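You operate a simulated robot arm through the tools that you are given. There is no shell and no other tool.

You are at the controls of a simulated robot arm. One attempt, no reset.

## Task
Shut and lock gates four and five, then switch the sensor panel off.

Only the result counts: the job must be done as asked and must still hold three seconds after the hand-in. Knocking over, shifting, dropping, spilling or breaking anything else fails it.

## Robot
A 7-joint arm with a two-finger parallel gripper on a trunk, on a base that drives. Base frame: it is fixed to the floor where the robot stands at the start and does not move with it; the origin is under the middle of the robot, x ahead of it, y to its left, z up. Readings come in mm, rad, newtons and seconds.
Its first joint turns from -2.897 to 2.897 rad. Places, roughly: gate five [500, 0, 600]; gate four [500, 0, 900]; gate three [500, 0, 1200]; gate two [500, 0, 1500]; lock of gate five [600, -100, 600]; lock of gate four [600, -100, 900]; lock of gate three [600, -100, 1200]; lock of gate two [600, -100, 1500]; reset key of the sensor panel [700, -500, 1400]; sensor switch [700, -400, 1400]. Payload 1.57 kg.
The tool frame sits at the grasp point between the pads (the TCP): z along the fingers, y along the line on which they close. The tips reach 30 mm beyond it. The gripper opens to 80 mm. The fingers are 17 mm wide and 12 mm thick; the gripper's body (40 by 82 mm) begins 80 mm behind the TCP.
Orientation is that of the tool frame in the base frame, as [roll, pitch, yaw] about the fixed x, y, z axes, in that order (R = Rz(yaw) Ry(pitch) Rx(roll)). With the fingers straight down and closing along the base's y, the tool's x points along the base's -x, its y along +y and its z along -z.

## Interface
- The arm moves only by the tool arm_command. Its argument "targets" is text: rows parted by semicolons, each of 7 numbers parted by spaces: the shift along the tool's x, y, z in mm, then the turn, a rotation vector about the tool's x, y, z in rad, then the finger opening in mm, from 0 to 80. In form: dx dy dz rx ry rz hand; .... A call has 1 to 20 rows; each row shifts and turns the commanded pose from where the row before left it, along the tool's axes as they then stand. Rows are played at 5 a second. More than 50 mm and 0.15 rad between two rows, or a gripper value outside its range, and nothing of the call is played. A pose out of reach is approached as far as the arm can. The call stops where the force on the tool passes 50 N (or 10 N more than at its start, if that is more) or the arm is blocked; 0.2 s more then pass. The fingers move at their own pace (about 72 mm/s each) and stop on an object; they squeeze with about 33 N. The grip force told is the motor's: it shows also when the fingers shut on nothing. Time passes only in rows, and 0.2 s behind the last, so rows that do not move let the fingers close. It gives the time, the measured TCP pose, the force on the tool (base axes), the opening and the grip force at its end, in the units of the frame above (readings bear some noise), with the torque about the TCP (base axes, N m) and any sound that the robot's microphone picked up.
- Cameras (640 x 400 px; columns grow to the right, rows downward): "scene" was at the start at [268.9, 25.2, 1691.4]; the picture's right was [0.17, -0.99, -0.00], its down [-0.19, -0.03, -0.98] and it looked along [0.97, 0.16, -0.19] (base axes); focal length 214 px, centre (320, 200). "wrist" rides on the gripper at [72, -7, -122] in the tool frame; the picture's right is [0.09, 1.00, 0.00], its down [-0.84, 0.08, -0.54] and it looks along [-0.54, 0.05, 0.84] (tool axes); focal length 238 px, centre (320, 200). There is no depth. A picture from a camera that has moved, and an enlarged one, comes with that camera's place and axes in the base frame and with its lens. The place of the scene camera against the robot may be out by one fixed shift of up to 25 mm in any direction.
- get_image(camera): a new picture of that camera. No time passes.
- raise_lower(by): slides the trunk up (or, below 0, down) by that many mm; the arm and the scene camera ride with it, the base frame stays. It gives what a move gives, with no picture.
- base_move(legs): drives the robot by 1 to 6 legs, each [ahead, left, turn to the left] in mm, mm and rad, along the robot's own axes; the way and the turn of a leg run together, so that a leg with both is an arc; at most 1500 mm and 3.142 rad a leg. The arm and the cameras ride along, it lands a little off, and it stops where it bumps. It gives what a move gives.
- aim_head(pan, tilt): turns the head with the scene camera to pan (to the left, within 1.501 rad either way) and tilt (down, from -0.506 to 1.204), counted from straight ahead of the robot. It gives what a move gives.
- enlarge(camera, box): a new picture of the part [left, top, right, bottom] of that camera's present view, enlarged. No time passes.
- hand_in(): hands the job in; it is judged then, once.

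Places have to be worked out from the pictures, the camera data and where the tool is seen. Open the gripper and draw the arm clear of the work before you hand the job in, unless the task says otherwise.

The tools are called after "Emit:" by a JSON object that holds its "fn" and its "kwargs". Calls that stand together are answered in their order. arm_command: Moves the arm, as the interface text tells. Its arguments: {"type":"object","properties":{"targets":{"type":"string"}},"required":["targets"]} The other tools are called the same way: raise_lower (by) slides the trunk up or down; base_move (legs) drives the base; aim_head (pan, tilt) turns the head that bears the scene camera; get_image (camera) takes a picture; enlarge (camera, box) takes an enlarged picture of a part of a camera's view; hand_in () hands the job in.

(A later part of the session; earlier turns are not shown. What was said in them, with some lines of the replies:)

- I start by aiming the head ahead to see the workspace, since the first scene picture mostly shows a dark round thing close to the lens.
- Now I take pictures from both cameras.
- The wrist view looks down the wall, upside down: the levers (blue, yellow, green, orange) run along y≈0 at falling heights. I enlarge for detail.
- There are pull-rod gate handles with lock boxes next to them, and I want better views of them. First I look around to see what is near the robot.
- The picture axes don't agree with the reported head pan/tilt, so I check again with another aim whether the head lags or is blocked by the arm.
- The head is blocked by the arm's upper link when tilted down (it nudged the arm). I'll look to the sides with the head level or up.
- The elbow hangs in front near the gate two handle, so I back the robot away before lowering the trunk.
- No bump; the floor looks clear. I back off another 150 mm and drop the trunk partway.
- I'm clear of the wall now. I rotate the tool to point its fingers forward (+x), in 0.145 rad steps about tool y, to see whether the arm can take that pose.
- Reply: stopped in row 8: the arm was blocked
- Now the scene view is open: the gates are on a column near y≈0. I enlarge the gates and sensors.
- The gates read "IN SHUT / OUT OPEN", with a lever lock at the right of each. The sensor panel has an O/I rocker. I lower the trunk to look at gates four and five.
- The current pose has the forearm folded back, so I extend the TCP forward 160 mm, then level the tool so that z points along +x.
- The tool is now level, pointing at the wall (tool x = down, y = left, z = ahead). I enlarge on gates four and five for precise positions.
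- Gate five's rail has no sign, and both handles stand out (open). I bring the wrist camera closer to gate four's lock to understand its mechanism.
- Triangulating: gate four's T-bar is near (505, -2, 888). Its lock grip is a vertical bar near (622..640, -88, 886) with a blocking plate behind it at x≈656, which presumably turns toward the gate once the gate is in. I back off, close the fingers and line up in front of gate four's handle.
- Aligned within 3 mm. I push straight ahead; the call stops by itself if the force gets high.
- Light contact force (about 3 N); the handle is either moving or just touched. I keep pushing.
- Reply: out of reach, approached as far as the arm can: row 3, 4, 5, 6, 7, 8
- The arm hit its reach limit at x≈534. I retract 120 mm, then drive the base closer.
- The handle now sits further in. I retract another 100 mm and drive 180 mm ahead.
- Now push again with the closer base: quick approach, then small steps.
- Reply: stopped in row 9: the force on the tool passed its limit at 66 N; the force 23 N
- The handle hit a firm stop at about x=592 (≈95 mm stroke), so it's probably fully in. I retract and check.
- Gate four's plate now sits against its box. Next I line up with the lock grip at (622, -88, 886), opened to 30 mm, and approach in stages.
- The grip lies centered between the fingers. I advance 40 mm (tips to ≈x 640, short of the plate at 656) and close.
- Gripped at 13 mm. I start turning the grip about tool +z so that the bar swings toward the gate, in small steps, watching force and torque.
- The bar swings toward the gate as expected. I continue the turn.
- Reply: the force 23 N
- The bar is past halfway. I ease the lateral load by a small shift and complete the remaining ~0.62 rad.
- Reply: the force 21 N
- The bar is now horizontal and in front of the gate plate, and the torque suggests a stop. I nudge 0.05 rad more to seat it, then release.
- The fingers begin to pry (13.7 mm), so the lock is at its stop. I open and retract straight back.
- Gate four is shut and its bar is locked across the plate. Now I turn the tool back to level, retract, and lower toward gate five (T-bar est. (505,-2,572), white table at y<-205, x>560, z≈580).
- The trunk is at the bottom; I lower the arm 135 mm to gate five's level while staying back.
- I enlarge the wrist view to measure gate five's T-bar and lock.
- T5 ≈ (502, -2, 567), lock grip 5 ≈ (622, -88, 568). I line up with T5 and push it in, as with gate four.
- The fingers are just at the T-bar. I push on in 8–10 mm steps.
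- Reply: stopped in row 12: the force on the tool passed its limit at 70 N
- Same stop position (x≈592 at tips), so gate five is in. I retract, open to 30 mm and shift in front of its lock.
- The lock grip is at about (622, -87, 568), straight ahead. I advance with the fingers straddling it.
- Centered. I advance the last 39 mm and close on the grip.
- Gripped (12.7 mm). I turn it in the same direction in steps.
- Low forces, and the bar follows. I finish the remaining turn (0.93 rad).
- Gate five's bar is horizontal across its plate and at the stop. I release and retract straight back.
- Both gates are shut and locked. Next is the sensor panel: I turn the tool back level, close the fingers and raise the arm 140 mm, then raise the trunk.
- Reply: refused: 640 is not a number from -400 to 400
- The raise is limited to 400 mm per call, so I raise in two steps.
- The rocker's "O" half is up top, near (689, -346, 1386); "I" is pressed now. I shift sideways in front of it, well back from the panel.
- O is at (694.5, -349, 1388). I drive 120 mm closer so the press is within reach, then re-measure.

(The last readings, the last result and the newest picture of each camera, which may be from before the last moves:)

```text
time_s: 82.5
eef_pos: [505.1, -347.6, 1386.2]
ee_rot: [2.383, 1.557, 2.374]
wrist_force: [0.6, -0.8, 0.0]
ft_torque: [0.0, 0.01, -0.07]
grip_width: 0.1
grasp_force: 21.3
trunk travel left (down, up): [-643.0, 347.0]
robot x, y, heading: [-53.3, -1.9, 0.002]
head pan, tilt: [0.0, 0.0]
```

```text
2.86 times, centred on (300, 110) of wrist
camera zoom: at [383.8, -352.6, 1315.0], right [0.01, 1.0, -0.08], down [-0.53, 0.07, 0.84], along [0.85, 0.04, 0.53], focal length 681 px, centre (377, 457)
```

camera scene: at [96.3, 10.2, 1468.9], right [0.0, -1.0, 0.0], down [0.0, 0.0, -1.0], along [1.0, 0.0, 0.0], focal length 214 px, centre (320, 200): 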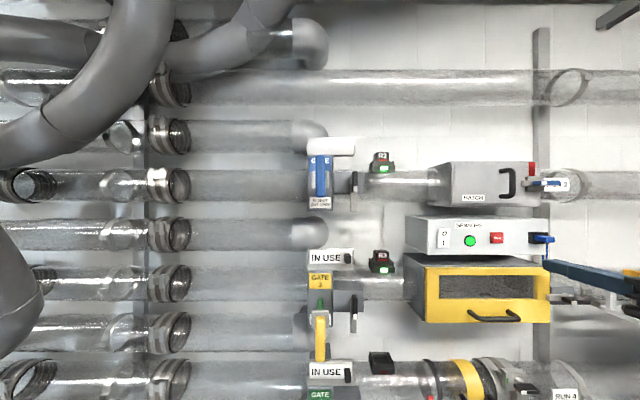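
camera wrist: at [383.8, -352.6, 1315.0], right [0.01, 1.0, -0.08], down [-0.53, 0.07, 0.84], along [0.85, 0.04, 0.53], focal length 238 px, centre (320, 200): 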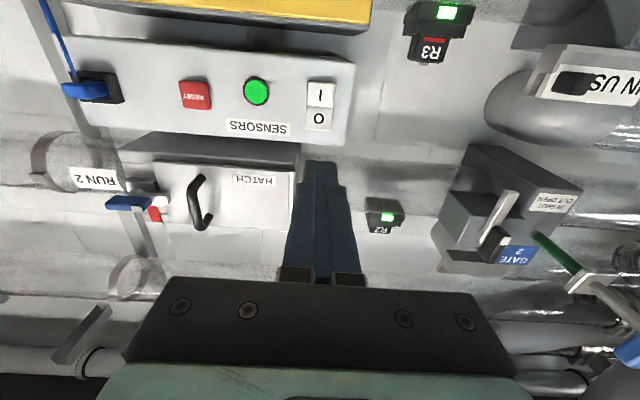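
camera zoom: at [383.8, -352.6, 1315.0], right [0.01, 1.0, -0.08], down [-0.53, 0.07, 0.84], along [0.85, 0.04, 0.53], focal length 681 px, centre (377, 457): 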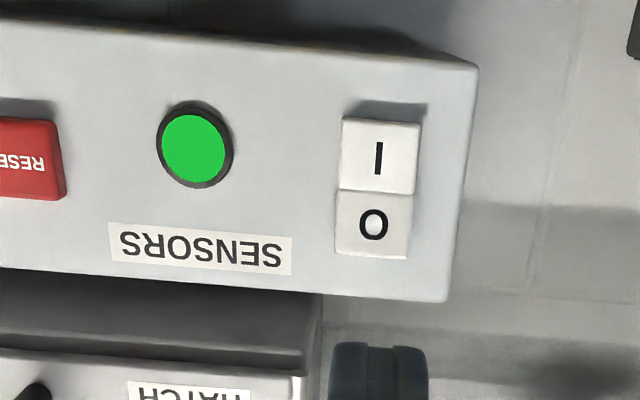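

O confirmed at (694.5, -349.5, 1388.5). I approach with closed fingers at z≈1390 and press gently.

Emit:
{"fn": "arm_command", "kwargs": {"targets": "-2 -1 40 0 0 0 0; -2 -1 40 0 0 0 0; 0 0 40 0 0 0 0; 0 0 20 0 0 0 0; 0 0 0 0 0 0 0"}}

Emit:
{"fn": "get_image", "kwargs": {"camera": "wrist"}}

```text
time_s: 83.7
eef_pos: [645.7, -351.0, 1389.3]
ee_rot: [2.356, 1.556, 2.35]
wrist_force: [-0.1, -0.8, 0.3]
ft_torque: [0.01, 0.02, 0.0]
grip_width: 0.0
grasp_force: 21.4
trunk travel left (down, up): [-643.0, 347.0]
robot x, y, heading: [-52.6, 1.1, -0.004]
head pan, tilt: [0.0, 0.0]
```

```text
taken
camera wrist: at [523.2, -356.0, 1317.8], right [0.01, 1.0, -0.08], down [-0.53, 0.07, 0.84], along [0.85, 0.04, 0.53], focal length 238 px, centre (320, 200)
```

wrist: 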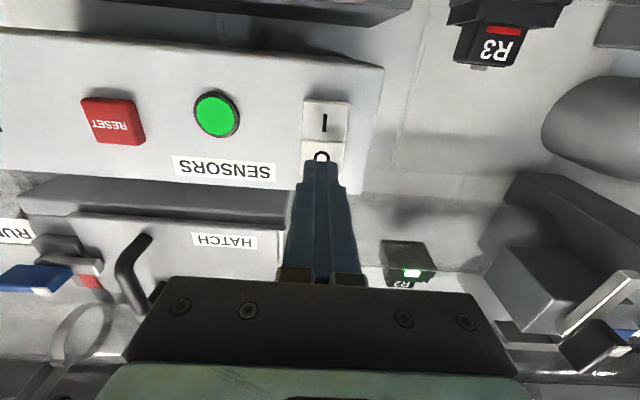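

The fingertips are just in front of the O half. I press forward in 4 mm steps until force or the rocker tips.

Emit:
{"fn": "arm_command", "kwargs": {"targets": "0 0 6 0 0 0 0; 0 0 4 0 0 0 0; 0 0 4 0 0 0 0; 0 0 4 0 0 0 0; 0 0 4 0 0 0 0; 0 0 4 0 0 0 0"}}

Emit:
{"fn": "get_image", "kwargs": {"camera": "wrist"}}

```text
time_s: 85.1
eef_pos: [665.1, -352.0, 1391.1]
ee_rot: [2.177, 1.558, 2.171]
wrist_force: [-26.5, 4.8, -6.1]
ft_torque: [0.05, 0.37, 0.16]
grip_width: 0.0
grasp_force: 20.7
trunk travel left (down, up): [-643.0, 347.0]
robot x, y, heading: [-52.8, -2.7, 0.002]
head pan, tilt: [0.0, 0.0]
```

```text
taken
camera wrist: at [543.7, -356.6, 1319.6], right [0.01, 1.0, -0.08], down [-0.54, 0.07, 0.84], along [0.84, 0.04, 0.53], focal length 238 px, centre (320, 200)
```

wrist: 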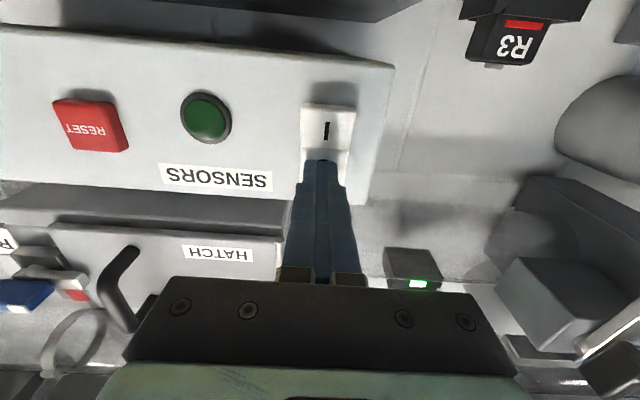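

The green lamp has gone dark, so the switch is off. I retract straight back and check that it stays.

Emit:
{"fn": "arm_command", "kwargs": {"targets": "0 0 -20 0 0 0 0; 0 0 -40 0 0 0 0; 0 0 -40 0 0 0 0; 0 0 -40 0 0 0 0; 0 0 -30 0 0 0 0; 0 0 0 0 0 0 60; 0 0 0 0 0 0 60; 0 0 0 0 0 0 60"}}

Emit:
{"fn": "get_image", "kwargs": {"camera": "wrist"}}

Emit:
{"fn": "get_image", "kwargs": {"camera": "scene"}}

```text
time_s: 86.9
eef_pos: [502.4, -349.4, 1389.7]
ee_rot: [2.353, 1.556, 2.345]
wrist_force: [0.5, 0.2, -0.7]
ft_torque: [0.03, -0.02, -0.03]
grip_width: 60.0
grasp_force: 0.0
trunk travel left (down, up): [-643.0, 347.0]
robot x, y, heading: [-52.0, -1.5, -0.0]
head pan, tilt: [0.0, 0.0]
```

```text
taken
camera wrist: at [380.0, -354.6, 1318.9], right [0.01, 1.0, -0.08], down [-0.53, 0.07, 0.84], along [0.85, 0.04, 0.53], focal length 238 px, centre (320, 200)
```

wrist: 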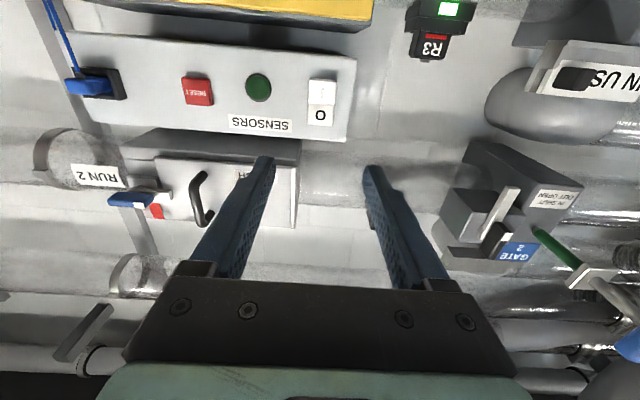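

```text
taken
camera scene: at [216.0, 9.5, 1468.9], right [0.0, -1.0, 0.0], down [0.0, 0.0, -1.0], along [1.0, 0.0, 0.0], focal length 214 px, centre (320, 200)
```

scene: 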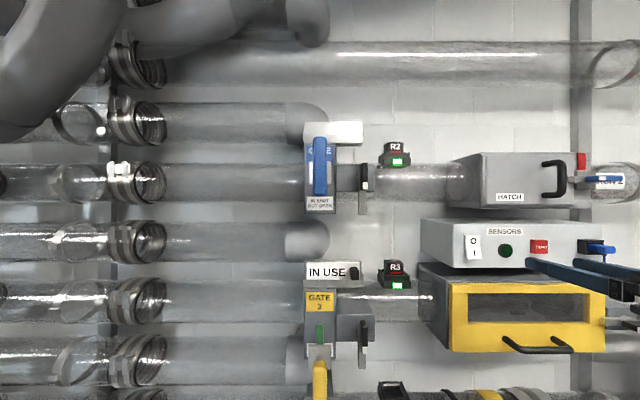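

The lamp is dark and the rocker stays on O. I back the base off for clearance and tilt the head down for a last check of gates four and five.

Emit:
{"fn": "base_move", "kwargs": {"legs": [[-200, 0, 0]]}}

Emit:
{"fn": "aim_head", "kwargs": {"pan": 0, "tilt": 0.7}}

Emit:
{"fn": "get_image", "kwargs": {"camera": "scene"}}

```text
time_s: 88.5
eef_pos: [300.0, -351.0, 1389.1]
ee_rot: [2.331, 1.558, 2.323]
wrist_force: [-1.0, 0.2, -0.4]
ft_torque: [-0.02, 0.06, -0.02]
grip_width: 59.9
grasp_force: 0.1
trunk travel left (down, up): [-643.0, 347.0]
robot x, y, heading: [-250.7, -1.6, 0.004]
head pan, tilt: [0.0, 0.0]
```

```text
time_s: 89.5
eef_pos: [298.8, -349.4, 1388.9]
ee_rot: [2.359, 1.557, 2.353]
wrist_force: [0.5, 0.0, 0.0]
ft_torque: [-0.03, 0.02, -0.02]
grip_width: 59.9
grasp_force: 0.0
trunk travel left (down, up): [-643.0, 347.0]
robot x, y, heading: [-255.7, -1.4, -0.003]
head pan, tilt: [0.0, 0.7]
```

```text
taken
camera scene: at [8.3, 9.3, 1405.1], right [0.0, -1.0, 0.0], down [-0.64, 0.0, -0.77], along [0.77, 0.0, -0.64], focal length 214 px, centre (320, 200)
```

scene: 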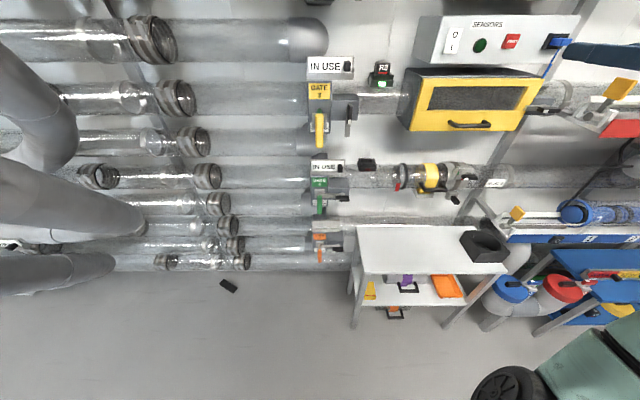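

Emit:
{"fn": "enlarge", "kwargs": {"camera": "scene", "box": [290, 150, 390, 270]}}

Emit:
{"fn": "enlarge", "kwargs": {"camera": "scene", "box": [400, 0, 600, 130]}}

```text
3.33 times, centred on (340, 210) of scene
camera zoom: at [8.3, 9.3, 1405.1], right [0.0, -1.0, 0.0], down [-0.64, 0.0, -0.77], along [0.77, 0.0, -0.64], focal length 715 px, centre (253, 167)
```

zoom: 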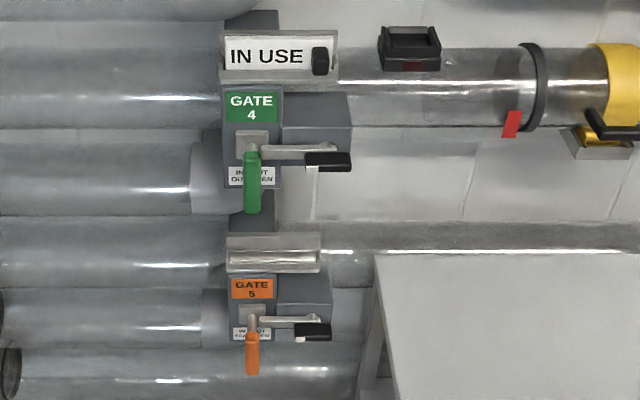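

```text
3.08 times, centred on (500, 65) of scene
camera zoom: at [8.3, 9.3, 1405.1], right [0.0, -1.0, 0.0], down [-0.64, 0.0, -0.77], along [0.77, 0.0, -0.64], focal length 660 px, centre (-234, 615)
```

zoom: 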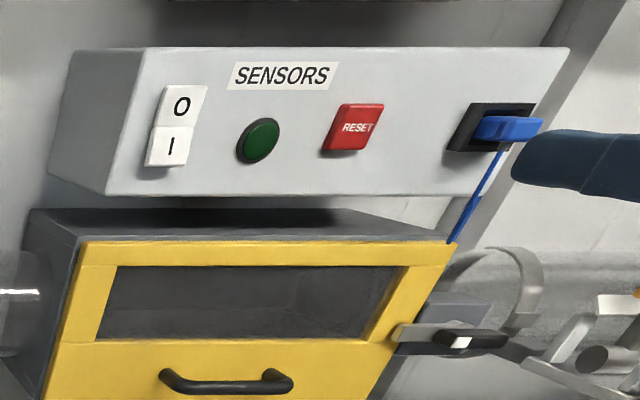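

Gates four and five are shut with their bars across the plates, the sensor lamp is dark with the rocker on O, and the arm is clear with the gripper open. I hand the job in.

Emit:
{"fn": "hand_in", "kwargs": {}}

```text
The job is handed in.
```

Gates four and five are shut and locked, and the sensor panel is off.

- **Gates:** I pushed both handles in to a firm stop. I then turned each lock a quarter turn, so its bar lies across the gate's plate.
- **Sensor panel:** I pressed the O side of the switch. The green lamp went dark, and the switch stayed on O after I drew back.
- **Final check:** The last pictures, taken just before the hand-in, showed both bars in place and the lamp dark. The gripper was open and the arm was clear of the work.

Early on, the head pressed lightly against the robot's own arm while I was looking around. The arm moved a few millimetres, and nothing else was touched.

Gate four still carries its "IN USE" sign, which I left as it was. A small black object was lying on the floor from the start, and I did not touch it.
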